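You operate a simulated robot arm through the tools that you are given. There is no shell and no other tool. Be economical: measure what you need, move in short steps, check, and stop when the job is done.

Carry out the task below with a simulated robot arm. There is one attempt and no reset: what you move stays moved.

JOB
Gauge the blue block and dot it in the gauge lamp's colour.
Fine: seat it in the gauge; run the gauge slide over it and back; the dot goes on the clear field; the pen goes back in its well.

The check looks at the end state, three seconds after you hand in, the way a careful person would. Anything else that was tipped, shoved, dropped, spilled or broken makes it a failure.

ROBOT AND FRAMES
A 7-joint arm with a two-finger parallel gripper, fixed in place. Base frame: the origin is at the foot of the arm, x ahead of it, y to its left, z up; the work surface is at about z = 800. Readings come in mm, rad, newtons and seconds.
With the tool pointing down near the work surface it reaches from about 300 to 700 mm from the base axis. Its first joint turns from -1.152 to 1.152 rad. Payload 1.57 kg.
The tool frame sits at the grasp point between the pads (the TCP): z along the fingers, y along the line on which they close. The tips reach 30 mm beyond it. The gripper opens to 110 mm. The fingers are 24 mm wide and 12 mm thick; the gripper's body (48 by 112 mm) begins 78 mm behind the TCP.
Orientation is told as [roll, pitch, yaw] about the base's x, y, z axes, in that order, counted from this pose: with the fingers straight down and closing along the base's y, the tool's x points along the base's -x, its y along +y and its z along -z.

CONTROLS
- The arm moves only by the tool servo_tool. Its argument "commands" is a list of rows, each a list of 7 numbers: the shift along the base's x, y, z in units of 30 mm (1.0 is 30 mm), then the turn, a rotation vector about the base's x, y, z in units of 8 degrees (1.0 is 8 degrees), then the closure, from 0 (fully open) to 1 (shut). In form: [[tx, ty, tz, ax, ay, az, gripper], ...]. A call has 1 to 10 rows; each row shifts and turns the commanded pose from where the row before left it. A call with a number of a shift or a turn outside -1 to 1 is refused whole. Rows are played at 5 a second. More than 50 mm and 0.15 rad between two rows, or a gripper value outside its range, and nothing of the call is played. A pose out of reach is approached as far as the arm can. The call stops where the force on the tool passes 90 N (or 10 N more than at its start, if that is more) or the arm is blocked; 0.2 s more then pass. The fingers move at their own pace (about 108 mm/s each) and stop on an object; they squeeze with about 29 N. The grip force told is the motor's: it shows also when the fingers shut on nothing. Time passes only in rows, and 0.2 s behind the last, so rows that do not move let the fingers close. The reply holds the time, the measured pose of the TCP, the force on the tool along the base axes, the opening and the grip force, in the units named above and with some noise.
- Cameras (640 x 400 px; columns grow to the right, rows downward): "scene" is fixed at [160.2, -392.9, 1398.5]; the picture's right is [0.82, -0.57, 0.00], its down [-0.31, -0.45, -0.84] and it looks along [0.48, 0.69, -0.55] (base axes); focal length 332 px, centre (320, 200). "wrist" rides on the gripper at [70, 16, -141] in the tool frame; the picture's right is [-0.23, 0.97, 0.00], its down [-0.86, -0.20, -0.48] and it looks along [-0.47, -0.11, 0.88] (tool axes); focal length 222 px, centre (320, 200). There is no depth. A picture from a camera that has moved, and an enlarged one, comes with that camera's place and axes in the base frame and with its lens. The place of the scene camera against the robot may be out by one fixed shift of up to 12 mm in any direction.
- camera(camera): a new picture of that camera. The clock stands still meanwhile.
- zoom(camera, box): a new picture of the part [left, top, right, bottom] of that camera's present view, enlarged. The clock stands still meanwhile.
- close_job(): hands the job in; it is judged then, once.

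Work in short steps. Places have to be worked out from the pictures, the camera data and where the tool is seen: move nearer, look again, correct. Check each grasp and each placing, and mend what went wrong. You have 120 turns and 76 pictures in all, those below and enlarged ones among them. Open the gripper and draw the arm clear of the work before you hand the job in, unless the task says otherwise; then end with one line.

The tools are called after "Emit:" as a command line: name --pt "numbers of a row" for each row, then --argument value for the rest, lists and objects as JSON in quotes. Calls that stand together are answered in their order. servo_tool: Moves the arm, as the interface text tells. Its arguments: {"type":"object","properties":{"commands":{"type":"array"}},"required":["commands"]} The other tools are called the same way: camera (camera) takes a picture; zoom (camera, box) takes an enlarged picture of a part of a camera's view; close_job () hands the job in.

At the start:

```text
time_s: 0.0
tool_pos: [371.0, 116.3, 1129.9]
ee_rot: [-0.001, 0.001, 0.0]
force: [-0.5, -0.2, -0.4]
finger_gap: 110.0
finger_force: 0.1
```

scene: 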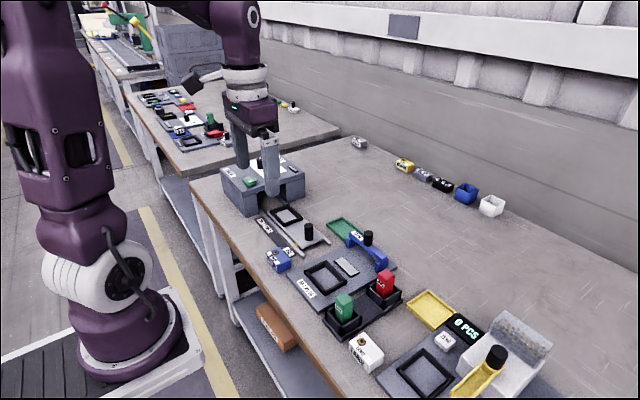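
wrist: 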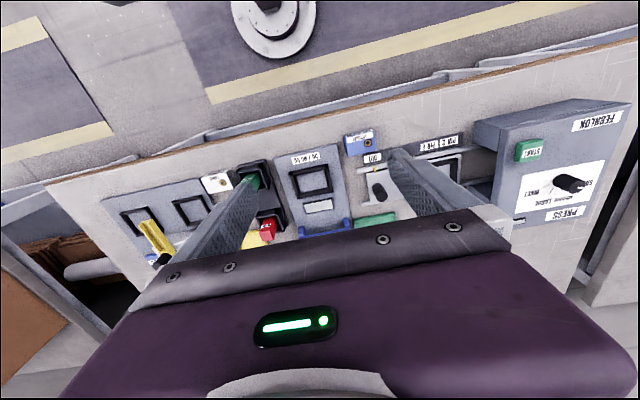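

The scene shows a blue block, a gauge fixture with a blue slide, and red and green pens in wells. I'll enlarge these to identify each part.

Emit:
zoom --camera "scene" --box '[240, 200, 420, 312]'

Emit:
zoom --camera "scene" --box '[310, 260, 560, 400]'

Emit:
zoom --camera "scene" --box '[200, 120, 360, 220]'

```text
3.56 times, centred on (330, 256) of scene
camera zoom: at [160.2, -392.9, 1398.5], right [0.82, -0.57, 0.0], down [-0.31, -0.45, -0.84], along [0.48, 0.69, -0.55], focal length 1182 px, centre (284, 1)
```

zoom: 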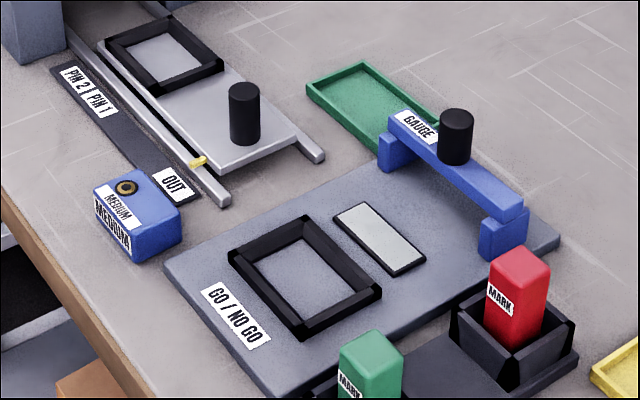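

```text
2.56 times, centred on (435, 330) of scene
camera zoom: at [160.2, -392.9, 1398.5], right [0.82, -0.57, 0.0], down [-0.31, -0.45, -0.84], along [0.48, 0.69, -0.55], focal length 851 px, centre (26, -133)
```

zoom: 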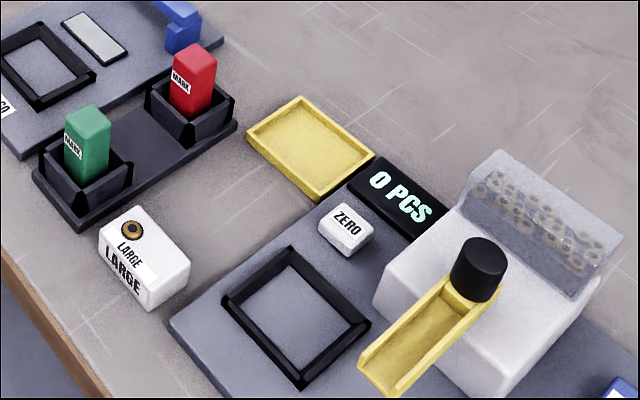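

```text
4.00 times, centred on (280, 170) of scene
camera zoom: at [160.2, -392.9, 1398.5], right [0.82, -0.57, 0.0], down [-0.31, -0.45, -0.84], along [0.48, 0.69, -0.55], focal length 1329 px, centre (480, 320)
```

zoom: 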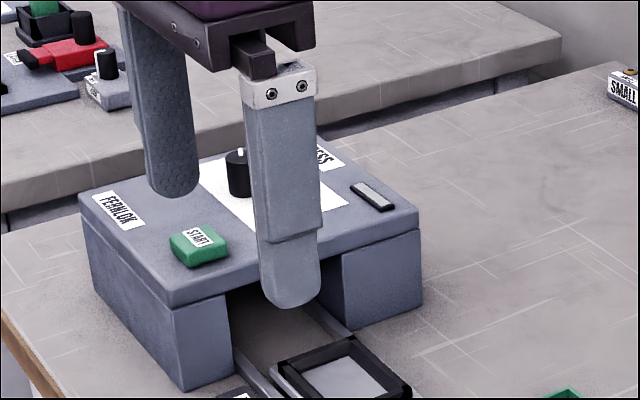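

I'll look closer at the blue block and at the other blue things.

Emit:
zoom --camera "scene" --box '[258, 240, 306, 276]'

Emit:
zoom --camera "scene" --box '[340, 130, 520, 225]'

Emit:
zoom --camera "wrist" --box '[190, 110, 480, 270]'

```text
11.11 times, centred on (282, 258) of scene
camera zoom: at [160.2, -392.9, 1398.5], right [0.82, -0.57, 0.0], down [-0.31, -0.45, -0.84], along [0.48, 0.69, -0.55], focal length 3692 px, centre (742, -444)
```

zoom: 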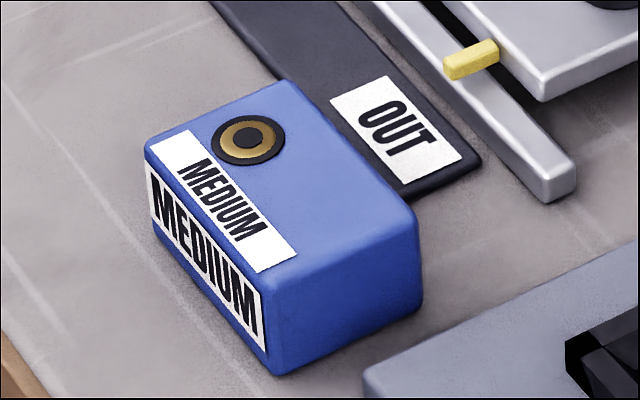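

```text
3.56 times, centred on (430, 178) of scene
camera zoom: at [160.2, -392.9, 1398.5], right [0.82, -0.57, 0.0], down [-0.31, -0.45, -0.84], along [0.48, 0.69, -0.55], focal length 1182 px, centre (-71, 280)
```

zoom: 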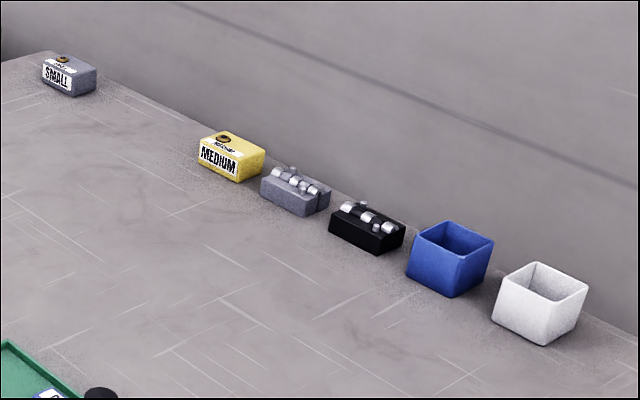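

```text
2.21 times, centred on (335, 190) of wrist
camera zoom: at [302.0, 134.5, 1272.6], right [0.23, 0.97, 0.0], down [0.86, -0.2, 0.48], along [0.47, -0.11, -0.88], focal length 490 px, centre (287, 222)
```

zoom: 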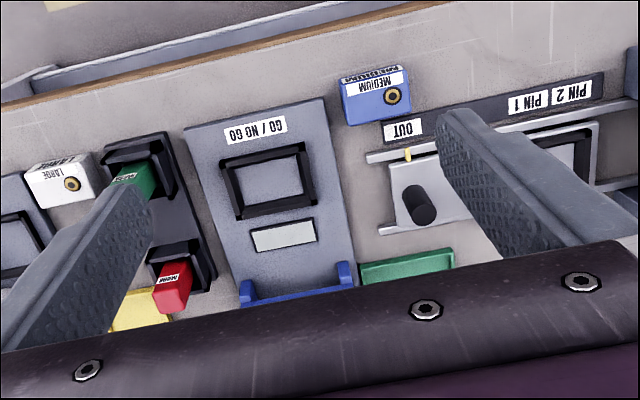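

The blue block is labelled MEDIUM, and its bare blue area is the clear field. I put it near (427, 180), so I'll move over it for a closer look.

Emit:
servo_tool --pt "0.3 0.35 -0.94 0 0 0 0" --pt "0.3 0.35 -0.94 0 0 0 0" --pt "0.3 0.35 -0.94 0 0 0 0" --pt "0.3 0.35 -0.94 0 0 0 0" --pt "0.3 0.35 -0.94 0 0 0 0" --pt "0.3 0.35 -0.94 0 0 0 0" --pt "0 0 0 0 0 0 0"

Emit:
camera --camera "wrist"

Emit:
camera --camera "scene"

```text
time_s: 1.6
tool_pos: [426.7, 180.2, 962.2]
ee_rot: [0.0, -0.001, -0.001]
force: [-1.0, 0.1, -0.4]
finger_gap: 110.0
finger_force: 0.0
```

```text
67 pictures are left
camera wrist: at [356.7, 197.3, 1103.4], right [0.23, 0.97, 0.0], down [0.86, -0.2, 0.48], along [0.47, -0.11, -0.88], focal length 222 px, centre (320, 200)
```

wrist: 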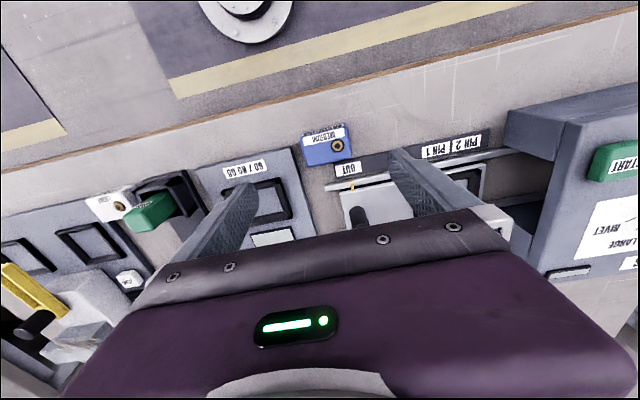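

```text
66 pictures are left
```

scene: 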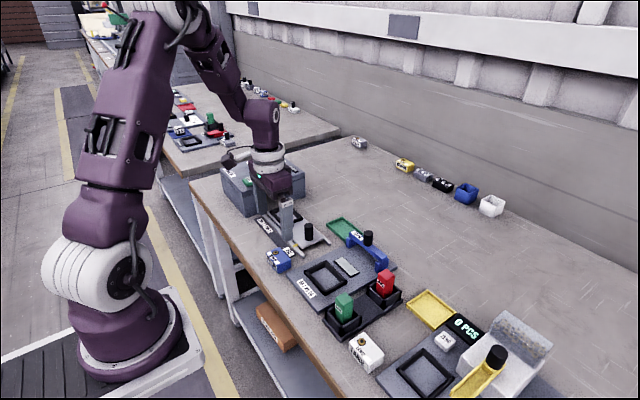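

The new view puts the block at about (431, 187). I'll move lower over it and enlarge.

Emit:
servo_tool --pt "0.07 0.1 -0.6 0 0 0 0" --pt "0.07 0.1 -0.6 0 0 0 0" --pt "0 0 -0.6 0 0 0 0" --pt "0 0 0 0 0 0 0"

Emit:
zoom --camera "wrist" --box '[200, 90, 440, 240]'

Emit:
zoom --camera "scene" --box '[240, 200, 360, 275]'

```text
time_s: 2.6
tool_pos: [430.0, 185.2, 905.4]
ee_rot: [0.001, 0.0, 0.001]
force: [0.6, 0.5, -0.5]
finger_gap: 110.0
finger_force: 0.0
```

```text
2.67 times, centred on (320, 165) of wrist
camera zoom: at [360.0, 202.9, 1048.9], right [0.23, 0.97, 0.0], down [0.86, -0.2, 0.48], along [0.47, -0.11, -0.88], focal length 592 px, centre (320, 293)
```

zoom: 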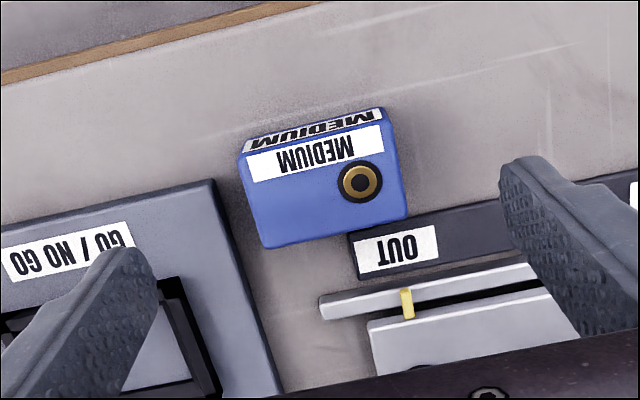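

```text
5.33 times, centred on (300, 238) of scene
camera zoom: at [160.2, -392.9, 1398.5], right [0.82, -0.57, 0.0], down [-0.31, -0.45, -0.84], along [0.48, 0.69, -0.55], focal length 1772 px, centre (427, 0)
```

zoom: 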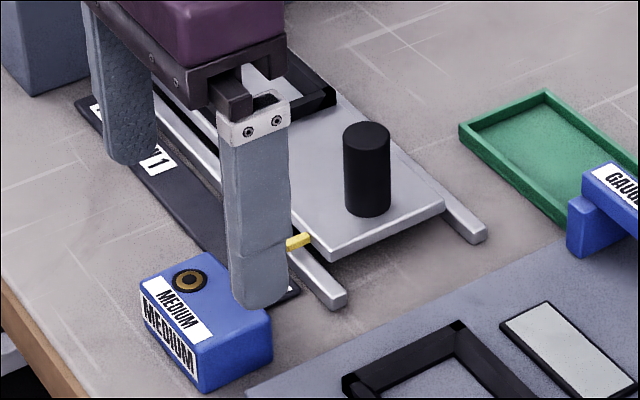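

The block measures about 38x55 mm, centred near (430.5, 188) and square to the base axes. Before grasping it I'll inspect the gauge nest, slide and lamp from above.

Emit:
servo_tool --pt "0 0 0.9 0 0 0 0" --pt "0.36 -0.76 0.5 0 0 0 0" --pt "0.36 -0.76 0.4 0 0 0 0" --pt "0.36 -0.76 0 0 0 0 0" --pt "0.36 -0.76 0 0 0 0 0" --pt "0.36 -0.76 0 0 0 0 0" --pt "0 0 0 0 0 0 0"

Emit:
zoom --camera "wrist" --box '[160, 80, 480, 280]'

```text
time_s: 4.2
tool_pos: [483.6, 71.0, 961.3]
ee_rot: [0.001, 0.0, -0.001]
force: [-0.7, -0.1, 1.1]
finger_gap: 110.0
finger_force: 0.0
```

```text
2.00 times, centred on (320, 180) of wrist
camera zoom: at [414.4, 89.3, 1103.7], right [0.23, 0.97, 0.0], down [0.86, -0.2, 0.48], along [0.47, -0.11, -0.88], focal length 444 px, centre (320, 240)
```

zoom: 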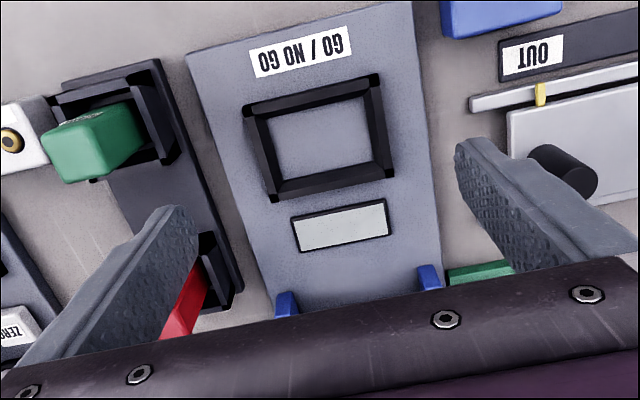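

The nest is centred near (497, 70), about 42x64 inside, square to the base axes. Its frame is low, and the slide is parked at x≈622. Next I'll grasp the block along y.

Emit:
servo_tool --pt "-0.354 0.78 0 0 0 0 0" --pt "-0.354 0.78 0 0 0 0 0" --pt "-0.354 0.78 0 0 0 0 0" --pt "-0.354 0.78 0 0 0 0 0" --pt "-0.354 0.78 -0.5 0 0 0 0" --pt "0 0 -0.9 0 0 0 0" --pt "0 0 -0.9 0 0 0 0" --pt "0 0 -0.8 0 0 0 0" --pt "0 0 -0.7 0 0 0 0" --pt "0 0 0 0 0 0 0"

Emit:
camera --camera "wrist"

Emit:
zoom --camera "scene" --box '[240, 210, 340, 280]'

```text
time_s: 6.4
tool_pos: [432.7, 187.4, 847.4]
ee_rot: [0.002, 0.0, 0.001]
force: [-0.4, 0.0, 0.6]
finger_gap: 110.0
finger_force: 0.0
```

```text
62 pictures are left
camera wrist: at [362.0, 206.3, 989.1], right [0.23, 0.97, 0.0], down [0.85, -0.2, 0.48], along [0.47, -0.11, -0.88], focal length 222 px, centre (320, 200)
```

wrist: 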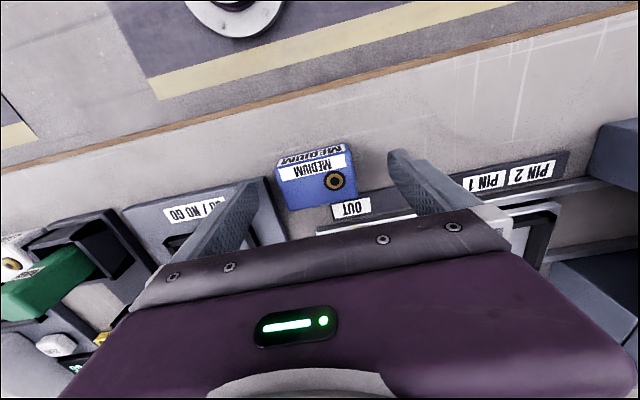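

```text
5.71 times, centred on (290, 245) of scene
camera zoom: at [160.2, -392.9, 1398.5], right [0.82, -0.57, 0.0], down [-0.31, -0.45, -0.84], along [0.48, 0.69, -0.55], focal length 1899 px, centre (491, -57)
```

zoom: 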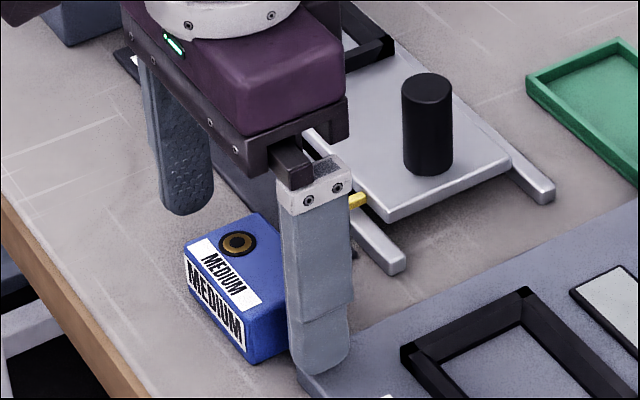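

The block is centred between the fingers to within about 2 mm. I'll close, confirm the grip, and lift a little.

Emit:
servo_tool --pt "-0.05 0.03 -0.05 0 0 0 0" --pt "0 0 0 0 0 0 1" --pt "0 0 0 0 0 0 1" --pt "0 0 0 0 0 0 1" --pt "0 0 0 0 0 0 1"

Emit:
servo_tool --pt "0 0 0.5 0 0 0 1" --pt "0 0 0.8 0 0 0 1" --pt "0 0 0.8 0 0 0 1" --pt "0 0 0 0 0 0 1"

Emit:
zoom --camera "scene" --box '[240, 200, 400, 300]'

Emit:
camera --camera "wrist"

```text
time_s: 7.6
tool_pos: [429.6, 190.2, 844.3]
ee_rot: [0.0, 0.0, 0.0]
force: [0.2, 0.6, -0.2]
finger_gap: 59.1
finger_force: 28.9
```

```text
time_s: 8.6
tool_pos: [431.8, 189.2, 908.1]
ee_rot: [-0.001, 0.0, 0.0]
force: [-0.1, 0.5, -1.2]
finger_gap: 59.2
finger_force: 29.2
```

```text
4.00 times, centred on (320, 250) of scene
camera zoom: at [160.2, -392.9, 1398.5], right [0.82, -0.57, 0.0], down [-0.31, -0.45, -0.84], along [0.48, 0.69, -0.55], focal length 1329 px, centre (320, 0)
```

zoom: 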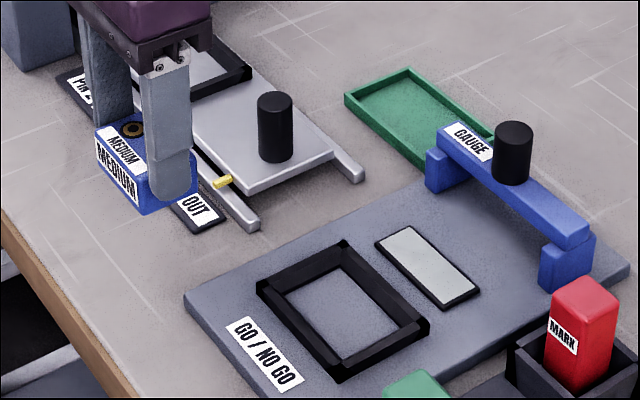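

```text
59 pictures are left
camera wrist: at [360.7, 207.0, 1051.2], right [0.23, 0.97, 0.0], down [0.86, -0.2, 0.48], along [0.47, -0.11, -0.88], focal length 222 px, centre (320, 200)
```

wrist: 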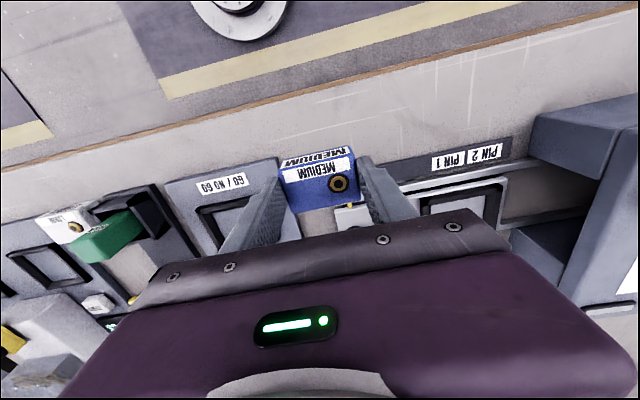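

The block is held with a 59 mm gap and hangs level. I'll carry it over the nest and look again.

Emit:
servo_tool --pt "0.447 -0.793 0 0 0 0 1" --pt "0.447 -0.793 0 0 0 0 1" --pt "0.447 -0.793 0 0 0 0 1" --pt "0.447 -0.793 0 0 0 0 1" --pt "0.447 -0.793 0 0 0 0 1" --pt "0 0 -0.7 0 0 0 1" --pt "0 0 0 0 0 0 1"

Emit:
zoom --camera "wrist" --box '[240, 120, 400, 220]'

Emit:
zoom --camera "scene" --box '[280, 220, 400, 320]'

```text
time_s: 10.2
tool_pos: [495.8, 71.4, 887.2]
ee_rot: [-0.001, -0.001, 0.0]
force: [0.2, 0.1, -1.1]
finger_gap: 59.0
finger_force: 29.3
```

```text
4.00 times, centred on (320, 170) of wrist
camera zoom: at [426.2, 88.7, 1029.4], right [0.23, 0.97, 0.0], down [0.86, -0.2, 0.48], along [0.47, -0.11, -0.88], focal length 888 px, centre (320, 320)
```

zoom: 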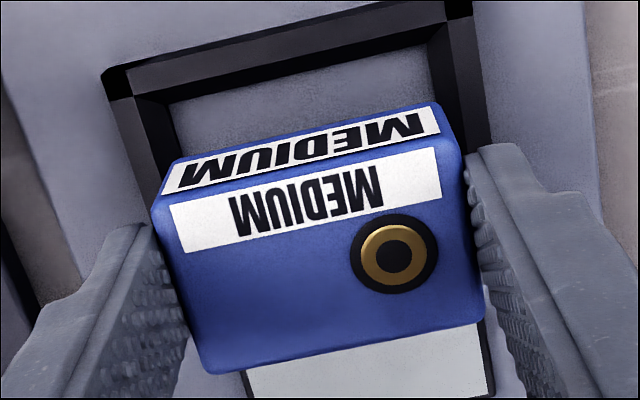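

```text
4.00 times, centred on (340, 270) of scene
camera zoom: at [160.2, -392.9, 1398.5], right [0.82, -0.57, 0.0], down [-0.31, -0.45, -0.84], along [0.48, 0.69, -0.55], focal length 1329 px, centre (240, -80)
```

zoom: 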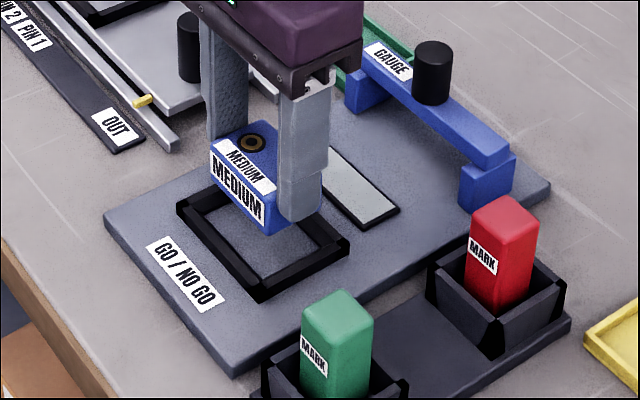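

The block's front lower edge is about 3-4 mm inside the nest's edge and nearly centred in y. I'll shift slightly and lower to the rim, then look.

Emit:
servo_tool --pt "-0.02 -0.04 -0.3 0 0 0 1" --pt "0 0 -0.4 0 0 0 1" --pt "0 0 0 0 0 0 1"

Emit:
zoom --camera "wrist" --box '[240, 120, 400, 220]'

Emit:
zoom --camera "scene" --box '[290, 230, 380, 305]'

```text
time_s: 11.0
tool_pos: [495.0, 69.8, 865.8]
ee_rot: [0.001, 0.0, 0.001]
force: [0.0, -0.1, -0.7]
finger_gap: 59.1
finger_force: 28.7
```

```text
4.00 times, centred on (320, 170) of wrist
camera zoom: at [426.2, 87.1, 1008.5], right [0.23, 0.97, 0.0], down [0.86, -0.2, 0.48], along [0.47, -0.11, -0.88], focal length 888 px, centre (320, 320)
```

zoom: 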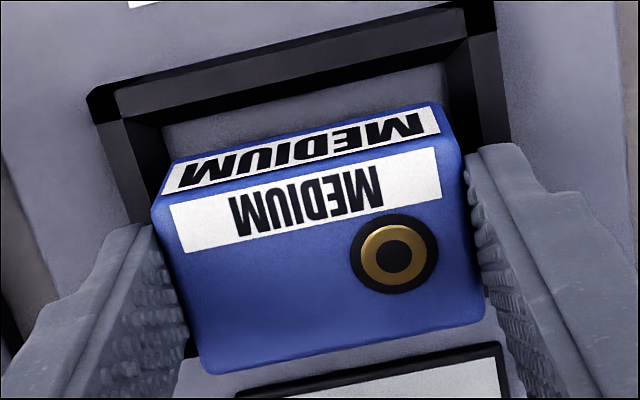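

```text
5.33 times, centred on (335, 268) of scene
camera zoom: at [160.2, -392.9, 1398.5], right [0.82, -0.57, 0.0], down [-0.31, -0.45, -0.84], along [0.48, 0.69, -0.55], focal length 1772 px, centre (240, -160)
```

zoom: 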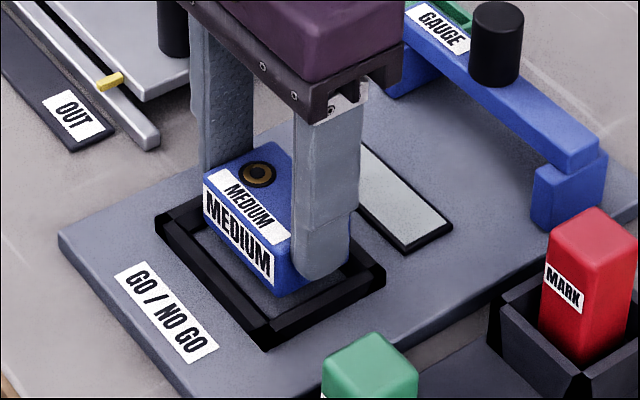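

The block is centred in y within a millimetre and clears the frame in x. I'll lower in small steps, watching force.

Emit:
servo_tool --pt "0 0 -0.2 0 0 0 1" --pt "0 0 -0.1 0 0 0 1" --pt "0 0 0 0 0 0 1"

Emit:
servo_tool --pt "0 0 -0.07 0 0 0 1" --pt "0 0 0 0 0 0 1"

Emit:
zoom --camera "scene" --box '[290, 230, 380, 305]'

```text
time_s: 11.8
tool_pos: [494.9, 69.5, 857.2]
ee_rot: [0.001, 0.001, 0.001]
force: [-10.2, 0.0, 6.0]
finger_gap: 59.2
finger_force: 28.2
```

```text
time_s: 12.4
tool_pos: [495.9, 69.6, 856.4]
ee_rot: [0.0, -0.001, -0.001]
force: [-11.7, -1.9, 21.3]
finger_gap: 59.2
finger_force: 29.0
```

```text
5.33 times, centred on (335, 268) of scene
camera zoom: at [159.6, -393.0, 1398.6], right [0.82, -0.57, 0.0], down [-0.31, -0.45, -0.84], along [0.48, 0.69, -0.55], focal length 1772 px, centre (240, -160)
```

zoom: 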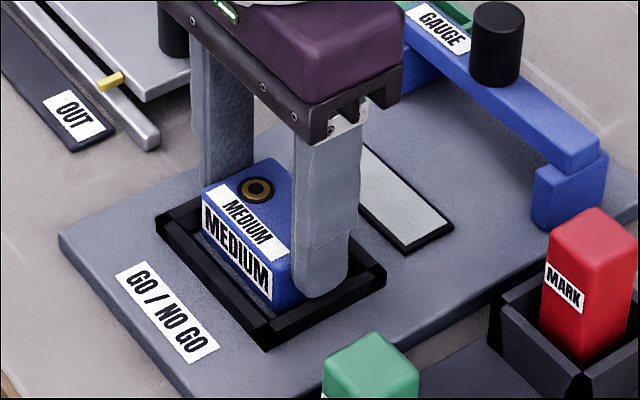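

The -x force shows the block riding on the far (+x) bevel, with a gap on the near side. I'll raise slightly, shift -3 mm in x, and lower again.

Emit:
servo_tool --pt "0 0 0.12 0 0 0 1" --pt "-0.1 0 0 0 0 0 1" --pt "0 0 -0.12 0 0 0 1" --pt "0 0 -0.08 0 0 0 1" --pt "0 0 0 0 0 0 1"

```text
time_s: 13.6
tool_pos: [493.4, 68.9, 852.9]
ee_rot: [0.002, -0.002, 0.001]
force: [0.7, 0.4, 24.5]
finger_gap: 59.4
finger_force: 28.8
```

The lateral force is gone, leaving 24 N vertical. I'll check whether that is the floor or the fingertips resting on the frame.

Emit:
zoom --camera "scene" --box '[305, 240, 365, 290]'

Emit:
zoom --camera "wrist" --box '[240, 120, 400, 220]'

```text
8.00 times, centred on (335, 265) of scene
camera zoom: at [159.8, -392.9, 1398.6], right [0.82, -0.57, 0.0], down [-0.31, -0.45, -0.84], along [0.48, 0.69, -0.55], focal length 2658 px, centre (200, -320)
```

zoom: 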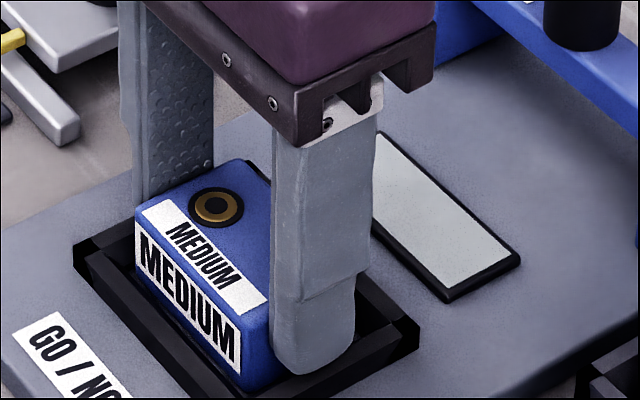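

```text
4.00 times, centred on (320, 170) of wrist
camera zoom: at [423.4, 87.2, 995.8], right [0.23, 0.97, 0.0], down [0.85, -0.2, 0.48], along [0.47, -0.11, -0.88], focal length 888 px, centre (320, 320)
```

zoom: 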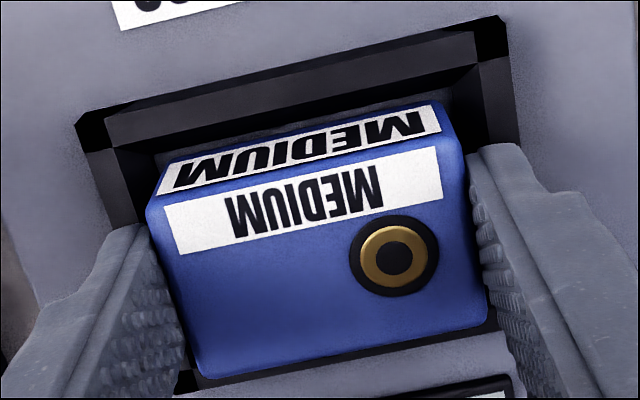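

The block is inside the frame with clearance all round. I'll release, rise and look down at the seat.

Emit:
servo_tool --pt "0 0 0.05 0 0 0 1" --pt "0 0 0 0 0 0 0.3" --pt "0 0 0 0 0 0 0.3" --pt "0 0 0.5 0 0 0 0.2" --pt "0 0 0.9 0 0 0 0" --pt "0 0 0.9 0 0 0 0" --pt "0 0 0 0 0 0 0"

Emit:
zoom --camera "scene" --box '[295, 240, 375, 300]'

Emit:
zoom --camera "wrist" --box '[240, 100, 400, 200]'

```text
time_s: 15.2
tool_pos: [493.0, 70.2, 923.4]
ee_rot: [0.0, 0.001, 0.0]
force: [-1.0, 0.0, 0.0]
finger_gap: 110.1
finger_force: 0.0
```

```text
6.67 times, centred on (335, 270) of scene
camera zoom: at [160.2, -392.9, 1398.5], right [0.82, -0.57, 0.0], down [-0.31, -0.45, -0.84], along [0.48, 0.69, -0.55], focal length 2215 px, centre (220, -267)
```

zoom: 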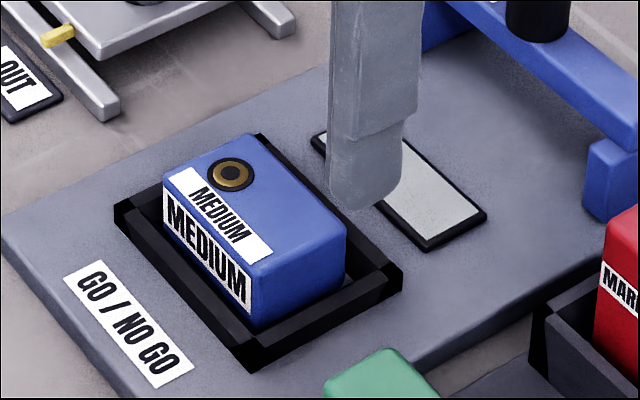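

```text
4.00 times, centred on (320, 150) of wrist
camera zoom: at [423.4, 87.5, 1065.7], right [0.23, 0.97, 0.0], down [0.86, -0.2, 0.48], along [0.47, -0.11, -0.88], focal length 888 px, centre (320, 400)
```

zoom: 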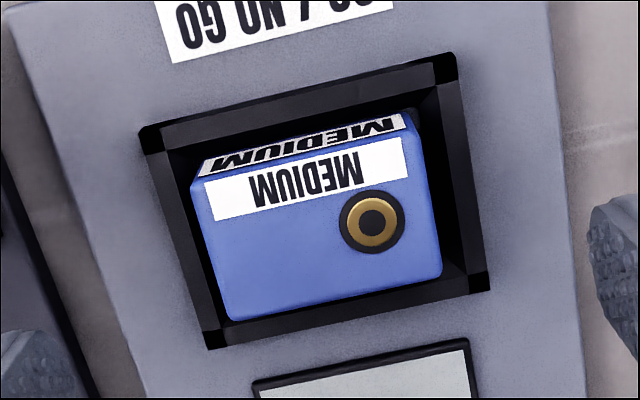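

The block sits level in the nest. Next I'll move toward the slide to locate its knob.

Emit:
servo_tool --pt "0.8 0 0.4 0 0 0 0" --pt "0.8 0 0.4 0 0 0 0" --pt "0.8 0 0 0 0 0 0" --pt "0.8 0 0 0 0 0 0" --pt "0 0 0 0 0 0 0"

Emit:
zoom --camera "wrist" --box '[200, 80, 440, 230]'

Emit:
zoom --camera "scene" --box '[310, 200, 430, 300]'

```text
time_s: 16.4
tool_pos: [588.8, 70.1, 946.3]
ee_rot: [0.001, 0.0, -0.001]
force: [0.2, -0.6, 0.3]
finger_gap: 110.0
finger_force: 0.1
```

```text
2.67 times, centred on (320, 155) of wrist
camera zoom: at [518.9, 87.6, 1089.5], right [0.23, 0.97, 0.0], down [0.86, -0.2, 0.48], along [0.47, -0.11, -0.88], focal length 592 px, centre (320, 320)
```

zoom: 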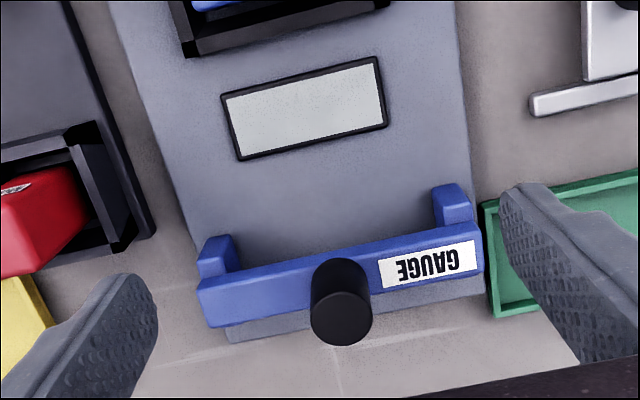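

```text
4.00 times, centred on (370, 250) of scene
camera zoom: at [160.2, -392.9, 1398.5], right [0.82, -0.57, 0.0], down [-0.31, -0.45, -0.84], along [0.48, 0.69, -0.55], focal length 1329 px, centre (120, 0)
```

zoom: 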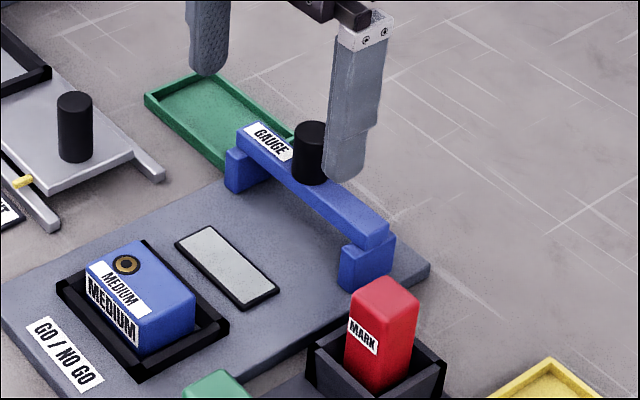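

I estimate the knob at about (629, 72), top z≈885, around 24 mm across. I'll go above it with fingers partly closed and check alignment.

Emit:
servo_tool --pt "0.67 0.05 0 0 0 0 0.45" --pt "0.67 0.05 0 0 0 0 0.45" --pt "0 0 -0.6 0 0 0 0.45" --pt "0 0 0 0 0 0 0.45"

Emit:
zoom --camera "wrist" --box '[220, 100, 420, 225]'

Emit:
zoom --camera "scene" --box '[320, 200, 420, 280]'

```text
time_s: 17.4
tool_pos: [629.2, 73.2, 929.3]
ee_rot: [-0.001, -0.001, 0.0]
force: [-0.4, -0.4, 0.5]
finger_gap: 60.6
finger_force: 0.1
```

```text
3.20 times, centred on (320, 162) of wrist
camera zoom: at [559.4, 90.5, 1071.5], right [0.23, 0.97, 0.0], down [0.86, -0.2, 0.48], along [0.47, -0.11, -0.88], focal length 711 px, centre (320, 320)
```

zoom: 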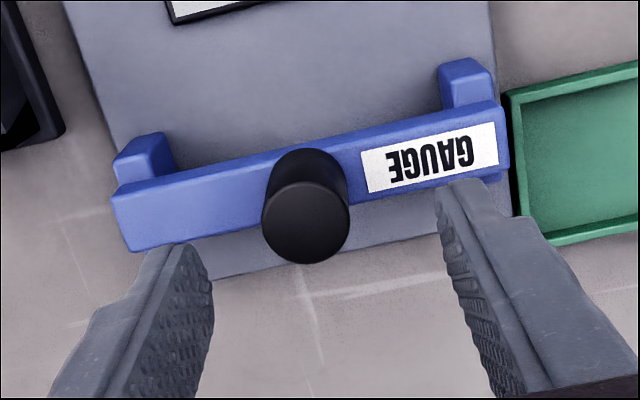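

```text
5.00 times, centred on (370, 240) of scene
camera zoom: at [160.2, -392.9, 1398.5], right [0.82, -0.57, 0.0], down [-0.31, -0.45, -0.84], along [0.48, 0.69, -0.55], focal length 1662 px, centre (70, 0)
```

zoom: 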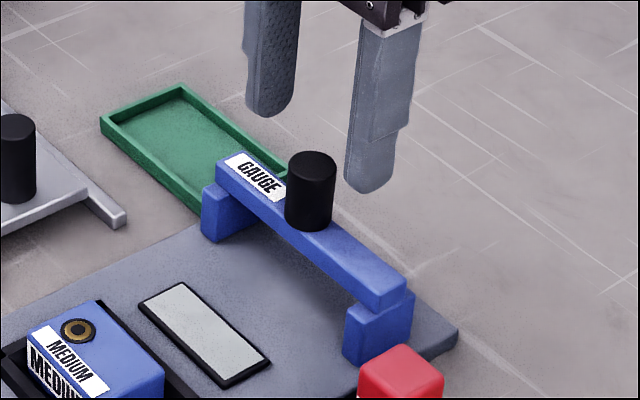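

Triangulating the two views gives the knob at (622, 72), top z≈893, about 30 mm tall. I'll adjust, lower to TCP z≈901 and grip.

Emit:
servo_tool --pt "-0.24 -0.03 0 0 0 0 0.45" --pt "0 0 -0.5 0 0 0 0.45" --pt "0 0 -0.43 0 0 0 0.45" --pt "0 0 0 0 0 0 0.45"

Emit:
zoom --camera "wrist" --box '[220, 100, 420, 225]'

Emit:
zoom --camera "scene" --box '[320, 200, 420, 280]'

```text
time_s: 18.4
tool_pos: [621.4, 72.5, 900.5]
ee_rot: [0.001, -0.001, 0.0]
force: [-0.3, -0.2, -0.7]
finger_gap: 60.5
finger_force: 0.1
```

```text
3.20 times, centred on (320, 162) of wrist
camera zoom: at [552.1, 89.9, 1043.5], right [0.23, 0.97, 0.0], down [0.86, -0.2, 0.48], along [0.47, -0.11, -0.88], focal length 711 px, centre (320, 320)
```

zoom: 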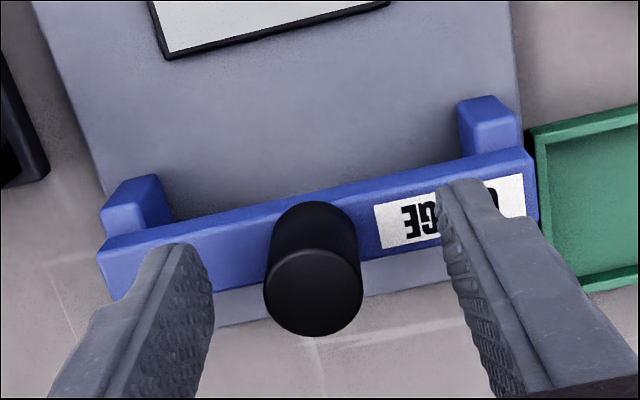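

```text
5.00 times, centred on (370, 240) of scene
camera zoom: at [160.2, -392.9, 1398.5], right [0.82, -0.57, 0.0], down [-0.31, -0.45, -0.84], along [0.48, 0.69, -0.55], focal length 1662 px, centre (70, 0)
```

zoom: 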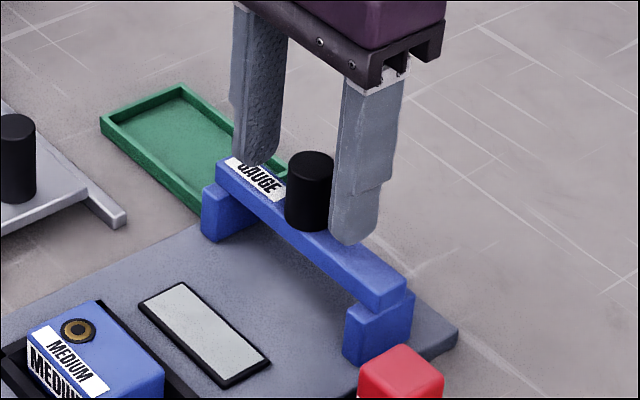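

The knob axis is near (624.5, 71.3). I'll shift +3 mm in x and close.

Emit:
servo_tool --pt "0.1 -0.03 0 0 0 0 0.45" --pt "0 0 0 0 0 0 0.7" --pt "0 0 0 0 0 0 1" --pt "0 0 0 0 0 0 1"

```text
time_s: 19.4
tool_pos: [624.6, 69.6, 901.7]
ee_rot: [-0.002, 0.002, -0.001]
force: [0.5, -11.0, -0.1]
finger_gap: 23.4
finger_force: 35.7
```

Gripped (23.4 mm), with an 11 N side load, so I'll ease -1.5 mm in y to relieve it.

Emit:
servo_tool --pt "0 -0.05 0 0 0 0 1" --pt "0 0 0 0 0 0 1"

```text
time_s: 20.0
tool_pos: [625.2, 70.0, 901.7]
ee_rot: [-0.001, 0.0, -0.001]
force: [0.2, -4.8, 1.3]
finger_gap: 22.9
finger_force: 35.9
```

Side load is down. Now I'll slide toward the block in modest steps, watching force.

Emit:
servo_tool --pt "-0.3 0 0 0 0 0 1" --pt "-0.4 0 0 0 0 0 1" --pt "-0.4 0 0 0 0 0 1" --pt "-0.4 0 0 0 0 0 1" --pt "0 0 0 0 0 0 1"

Emit:
zoom --camera "scene" --box '[280, 190, 420, 310]'

```text
time_s: 21.2
tool_pos: [579.1, 69.0, 899.7]
ee_rot: [0.0, 0.002, 0.001]
force: [0.3, 0.3, -9.2]
finger_gap: 23.6
finger_force: 35.6
```

```text
3.33 times, centred on (350, 250) of scene
camera zoom: at [160.4, -392.8, 1398.5], right [0.82, -0.57, 0.0], down [-0.31, -0.45, -0.84], along [0.48, 0.69, -0.55], focal length 1108 px, centre (220, 33)
```

zoom: 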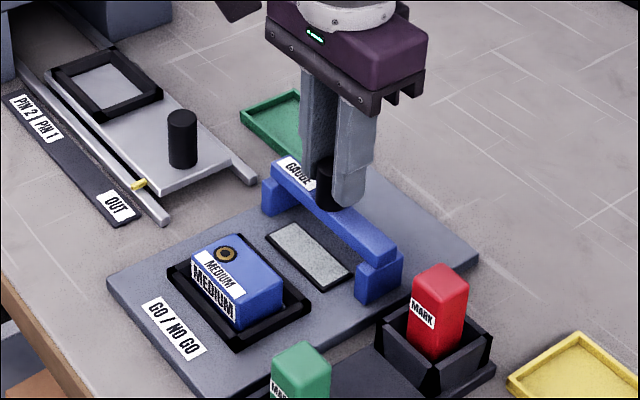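

The slide moves freely. I'll continue over the block.

Emit:
servo_tool --pt "-0.4 0 -0.02 0 0 0 1" --pt "-0.4 0 0 0 0 0 1" --pt "-0.4 0 0 0 0 0 1" --pt "-0.4 0 0 0 0 0 1" --pt "-0.4 0 0 0 0 0 1" --pt "-0.4 0 0 0 0 0 1" --pt "-0.4 0 0 0 0 0 1" --pt "0 0 0 0 0 0 1"

Emit:
zoom --camera "scene" --box '[280, 190, 420, 310]'

```text
time_s: 23.0
tool_pos: [495.4, 70.8, 901.0]
ee_rot: [0.0, 0.0, -0.001]
force: [-0.1, 13.5, 22.8]
finger_gap: 23.4
finger_force: 35.6
```

```text
3.33 times, centred on (350, 250) of scene
camera zoom: at [159.8, -392.6, 1398.6], right [0.82, -0.57, 0.0], down [-0.31, -0.45, -0.84], along [0.48, 0.69, -0.55], focal length 1108 px, centre (220, 33)
```

zoom: 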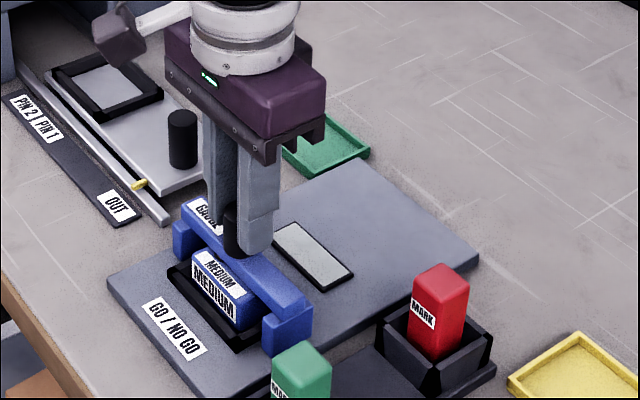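

The bridge is right over the block. I'll go about 20 mm past it, then return with small corrections.

Emit:
servo_tool --pt "-0.3 0.03 0.02 0 0 0 1" --pt "-0.3 0 0 0 0 0 1" --pt "0 0 0 0 0 0 1"

Emit:
zoom --camera "scene" --box '[280, 190, 420, 310]'

```text
time_s: 23.8
tool_pos: [476.2, 69.7, 900.4]
ee_rot: [0.001, -0.001, 0.0]
force: [-0.5, 4.0, 12.9]
finger_gap: 23.5
finger_force: 35.6
```

```text
3.33 times, centred on (350, 250) of scene
camera zoom: at [160.0, -392.8, 1398.6], right [0.82, -0.57, 0.0], down [-0.31, -0.45, -0.84], along [0.48, 0.69, -0.55], focal length 1108 px, centre (220, 33)
```

zoom: 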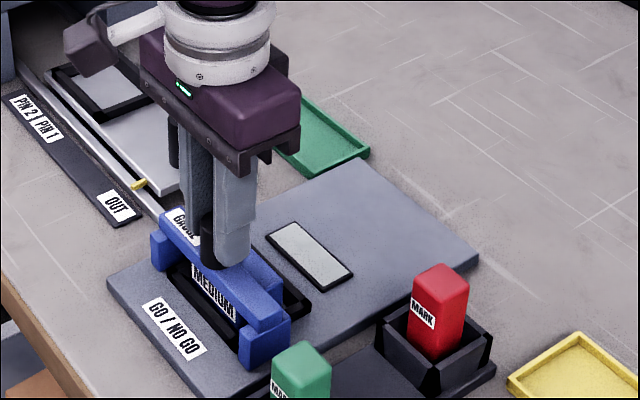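

The slide has passed over the block. Now I'll run it back to its start, +147 mm.

Emit:
servo_tool --pt "0.5 0 0 0 0 0 1" --pt "0.5 0 0 0 0 0 1" --pt "0.5 0 0 0 0 0 1" --pt "0.5 0 0 0 0 0 1" --pt "0.5 0 0 0 0 0 1" --pt "0.5 0 0 0 0 0 1" --pt "0.5 0 0 0 0 0 1" --pt "0.5 0 0 0 0 0 1" --pt "0.5 0 0 0 0 0 1" --pt "0 0 0 0 0 0 1"

Emit:
servo_tool --pt "0.2 0 0 0 0 0 1" --pt "0.2 0 0 0 0 0 1" --pt "0 0 0 0 0 0 1"

Emit:
zoom --camera "scene" --box '[280, 190, 420, 310]'

```text
time_s: 26.0
tool_pos: [612.8, 71.0, 900.9]
ee_rot: [-0.001, 0.002, 0.001]
force: [-0.9, -6.4, -14.1]
finger_gap: 23.5
finger_force: 36.0
```

```text
time_s: 26.8
tool_pos: [624.6, 71.5, 900.6]
ee_rot: [0.001, 0.003, 0.0]
force: [-1.8, -7.1, -14.3]
finger_gap: 23.3
finger_force: 35.1
```

```text
3.33 times, centred on (350, 250) of scene
camera zoom: at [160.4, -393.0, 1398.4], right [0.82, -0.57, 0.0], down [-0.31, -0.45, -0.84], along [0.48, 0.69, -0.55], focal length 1108 px, centre (220, 33)
```

zoom: 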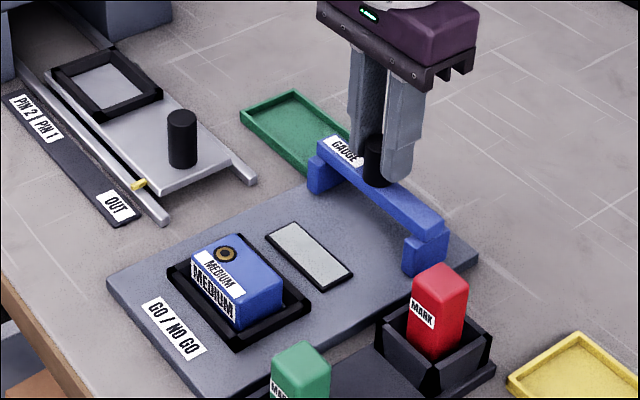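

The lamp looks grey. I'll enlarge it and the block to check.

Emit:
zoom --camera "scene" --box '[312, 245, 372, 300]'

Emit:
zoom --camera "scene" --box '[355, 220, 435, 280]'

```text
7.27 times, centred on (342, 272) of scene
camera zoom: at [160.4, -393.0, 1398.4], right [0.82, -0.57, 0.0], down [-0.31, -0.45, -0.84], along [0.48, 0.69, -0.55], focal length 2417 px, centre (160, -327)
```

zoom: 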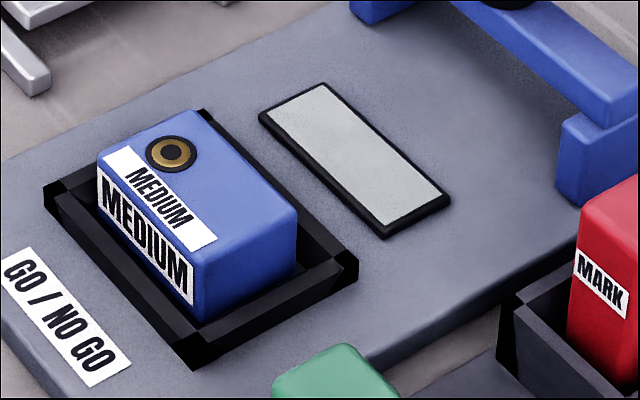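

```text
6.67 times, centred on (395, 250) of scene
camera zoom: at [160.4, -393.0, 1398.4], right [0.82, -0.57, 0.0], down [-0.31, -0.45, -0.84], along [0.48, 0.69, -0.55], focal length 2215 px, centre (-180, -133)
```

zoom: 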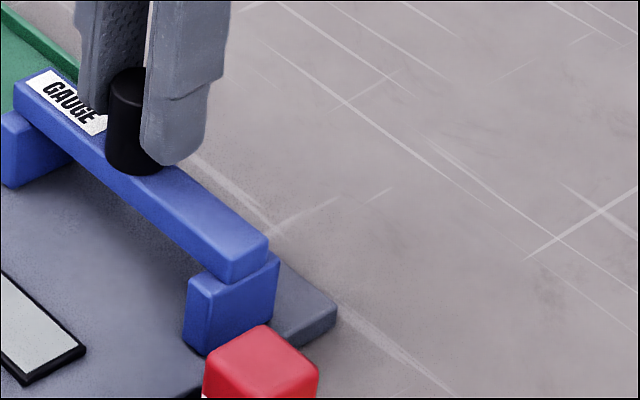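

The lamp is unlit, though the block looks level. There was no end stop at x=476, so I'll run the slide again until it stops and watch the lamp.

Emit:
servo_tool --pt "-0.5 0 0 0 0 0 1" --pt "-0.5 0 0 0 0 0 1" --pt "-0.5 0 0 0 0 0 1" --pt "-0.5 0 0 0 0 0 1" --pt "-0.5 0 0 0 0 0 1" --pt "-0.5 0 0 0 0 0 1" --pt "-0.5 0 0 0 0 0 1" --pt "-0.5 0 0 0 0 0 1" --pt "-0.5 0 0 0 0 0 1" --pt "-0.4 0 0 0 0 0 1"

Emit:
servo_tool --pt "-0.2 0 0 0 0 0 1" --pt "-0.15 0 0 0 0 0 1" --pt "0 0 0 0 0 0 1"

Emit:
zoom --camera "scene" --box '[280, 190, 420, 310]'

```text
time_s: 29.0
tool_pos: [477.0, 70.7, 901.1]
ee_rot: [0.0, -0.001, -0.002]
force: [1.1, -14.1, -3.1]
finger_gap: 23.4
finger_force: 35.3
```

```text
time_s: 29.8
tool_pos: [467.0, 70.2, 900.0]
ee_rot: [-0.001, 0.003, 0.0]
force: [-0.3, -15.2, -15.2]
finger_gap: 23.3
finger_force: 35.3
```

```text
3.33 times, centred on (350, 250) of scene
camera zoom: at [160.4, -393.2, 1398.4], right [0.82, -0.57, 0.0], down [-0.31, -0.45, -0.84], along [0.48, 0.69, -0.55], focal length 1108 px, centre (220, 33)
```

zoom: 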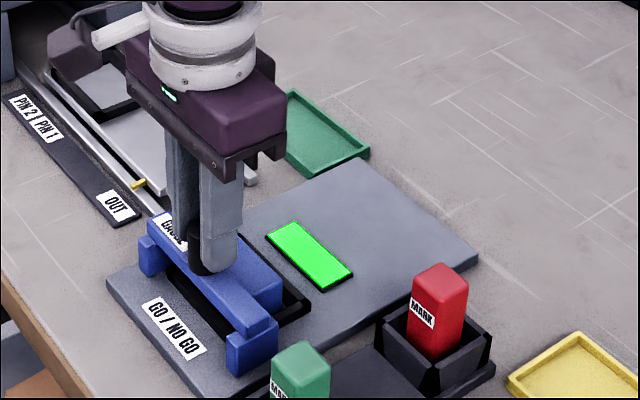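

The lamp is lit green. I'll run the slide all the way back.

Emit:
servo_tool --pt "0.5 -0.03 -0.02 0 0 0 1" --pt "0.5 0 0 0 0 0 1" --pt "0.5 0 0 0 0 0 1" --pt "0.5 0 0 0 0 0 1" --pt "0.5 0 0 0 0 0 1" --pt "0.5 0 0 0 0 0 1" --pt "0.5 0 0 0 0 0 1" --pt "0.5 0 0 0 0 0 1" --pt "0.5 0 0 0 0 0 1" --pt "0.4 0 0 0 0 0 1"

Emit:
servo_tool --pt "0.2 0 0 0 0 0 1" --pt "0.15 0 0 0 0 0 1" --pt "0 0 0 0 0 0 1"

Emit:
zoom --camera "scene" --box '[280, 190, 420, 310]'

```text
time_s: 32.0
tool_pos: [613.6, 69.2, 900.1]
ee_rot: [0.0, -0.002, 0.001]
force: [-0.4, 5.6, 12.1]
finger_gap: 23.4
finger_force: 35.5
```

```text
time_s: 32.8
tool_pos: [625.0, 69.4, 901.5]
ee_rot: [0.001, 0.0, 0.0]
force: [-0.1, 9.8, 12.7]
finger_gap: 23.1
finger_force: 35.5
```

```text
3.33 times, centred on (350, 250) of scene
camera zoom: at [159.9, -392.6, 1398.6], right [0.82, -0.57, 0.0], down [-0.31, -0.45, -0.84], along [0.48, 0.69, -0.55], focal length 1108 px, centre (220, 33)
```

zoom: 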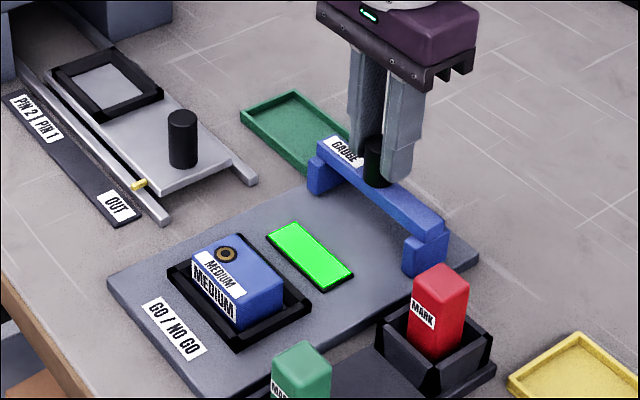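

Green stays lit and the slide is home at x≈625. I'll release the knob, lift straight up, and go look at the green pen near (455, -50).

Emit:
servo_tool --pt "0 0 0 0 0 0 0.5" --pt "0 0 0 0 0 0 0.4" --pt "0 0 0.7 0 0 0 0.4" --pt "0 0 0.9 0 0 0 0.4" --pt "0 0 0.7 0 0 0 0.4" --pt "0 0 0 0 0 0 0.4"

Emit:
servo_tool --pt "-0.8 -0.55 0 0 0 0 0.3" --pt "-0.8 -0.55 0 0 0 0 0.3" --pt "-0.8 -0.55 0 0 0 0 0.3" --pt "-0.8 -0.55 0 0 0 0 0.3" --pt "-0.8 -0.55 0 0 0 0 0.3" --pt "-0.8 -0.55 0 0 0 0 0.3" --pt "-0.8 -0.55 0 0 0 0 0.3" --pt "0 0 0 0 0 0 0.3"

Emit:
zoom --camera "wrist" --box '[200, 80, 440, 230]'

Emit:
zoom --camera "scene" --box '[310, 230, 430, 350]'

```text
time_s: 34.2
tool_pos: [625.2, 69.7, 969.5]
ee_rot: [-0.001, -0.001, 0.001]
force: [-0.3, 1.0, 1.1]
finger_gap: 66.1
finger_force: 0.1
```

```text
time_s: 36.0
tool_pos: [456.2, -46.8, 969.4]
ee_rot: [-0.001, 0.0, -0.001]
force: [-0.3, 0.6, 0.0]
finger_gap: 76.8
finger_force: 0.0
```

```text
2.67 times, centred on (320, 155) of wrist
camera zoom: at [386.8, -29.1, 1112.3], right [0.23, 0.97, 0.0], down [0.86, -0.2, 0.48], along [0.47, -0.11, -0.88], focal length 592 px, centre (320, 320)
```

zoom: 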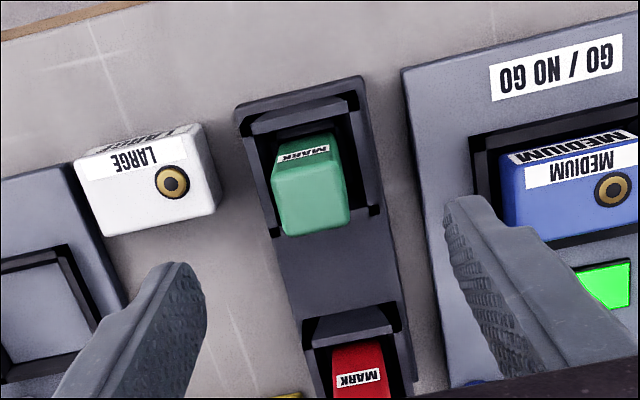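

```text
3.33 times, centred on (370, 290) of scene
camera zoom: at [160.2, -392.9, 1398.5], right [0.82, -0.57, 0.0], down [-0.31, -0.45, -0.84], along [0.48, 0.69, -0.55], focal length 1108 px, centre (153, -100)
```

zoom: 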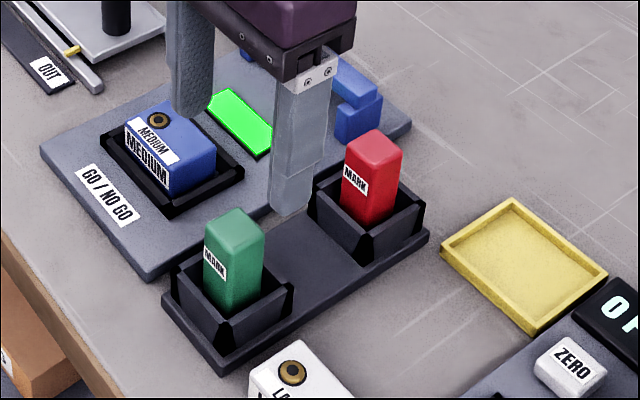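

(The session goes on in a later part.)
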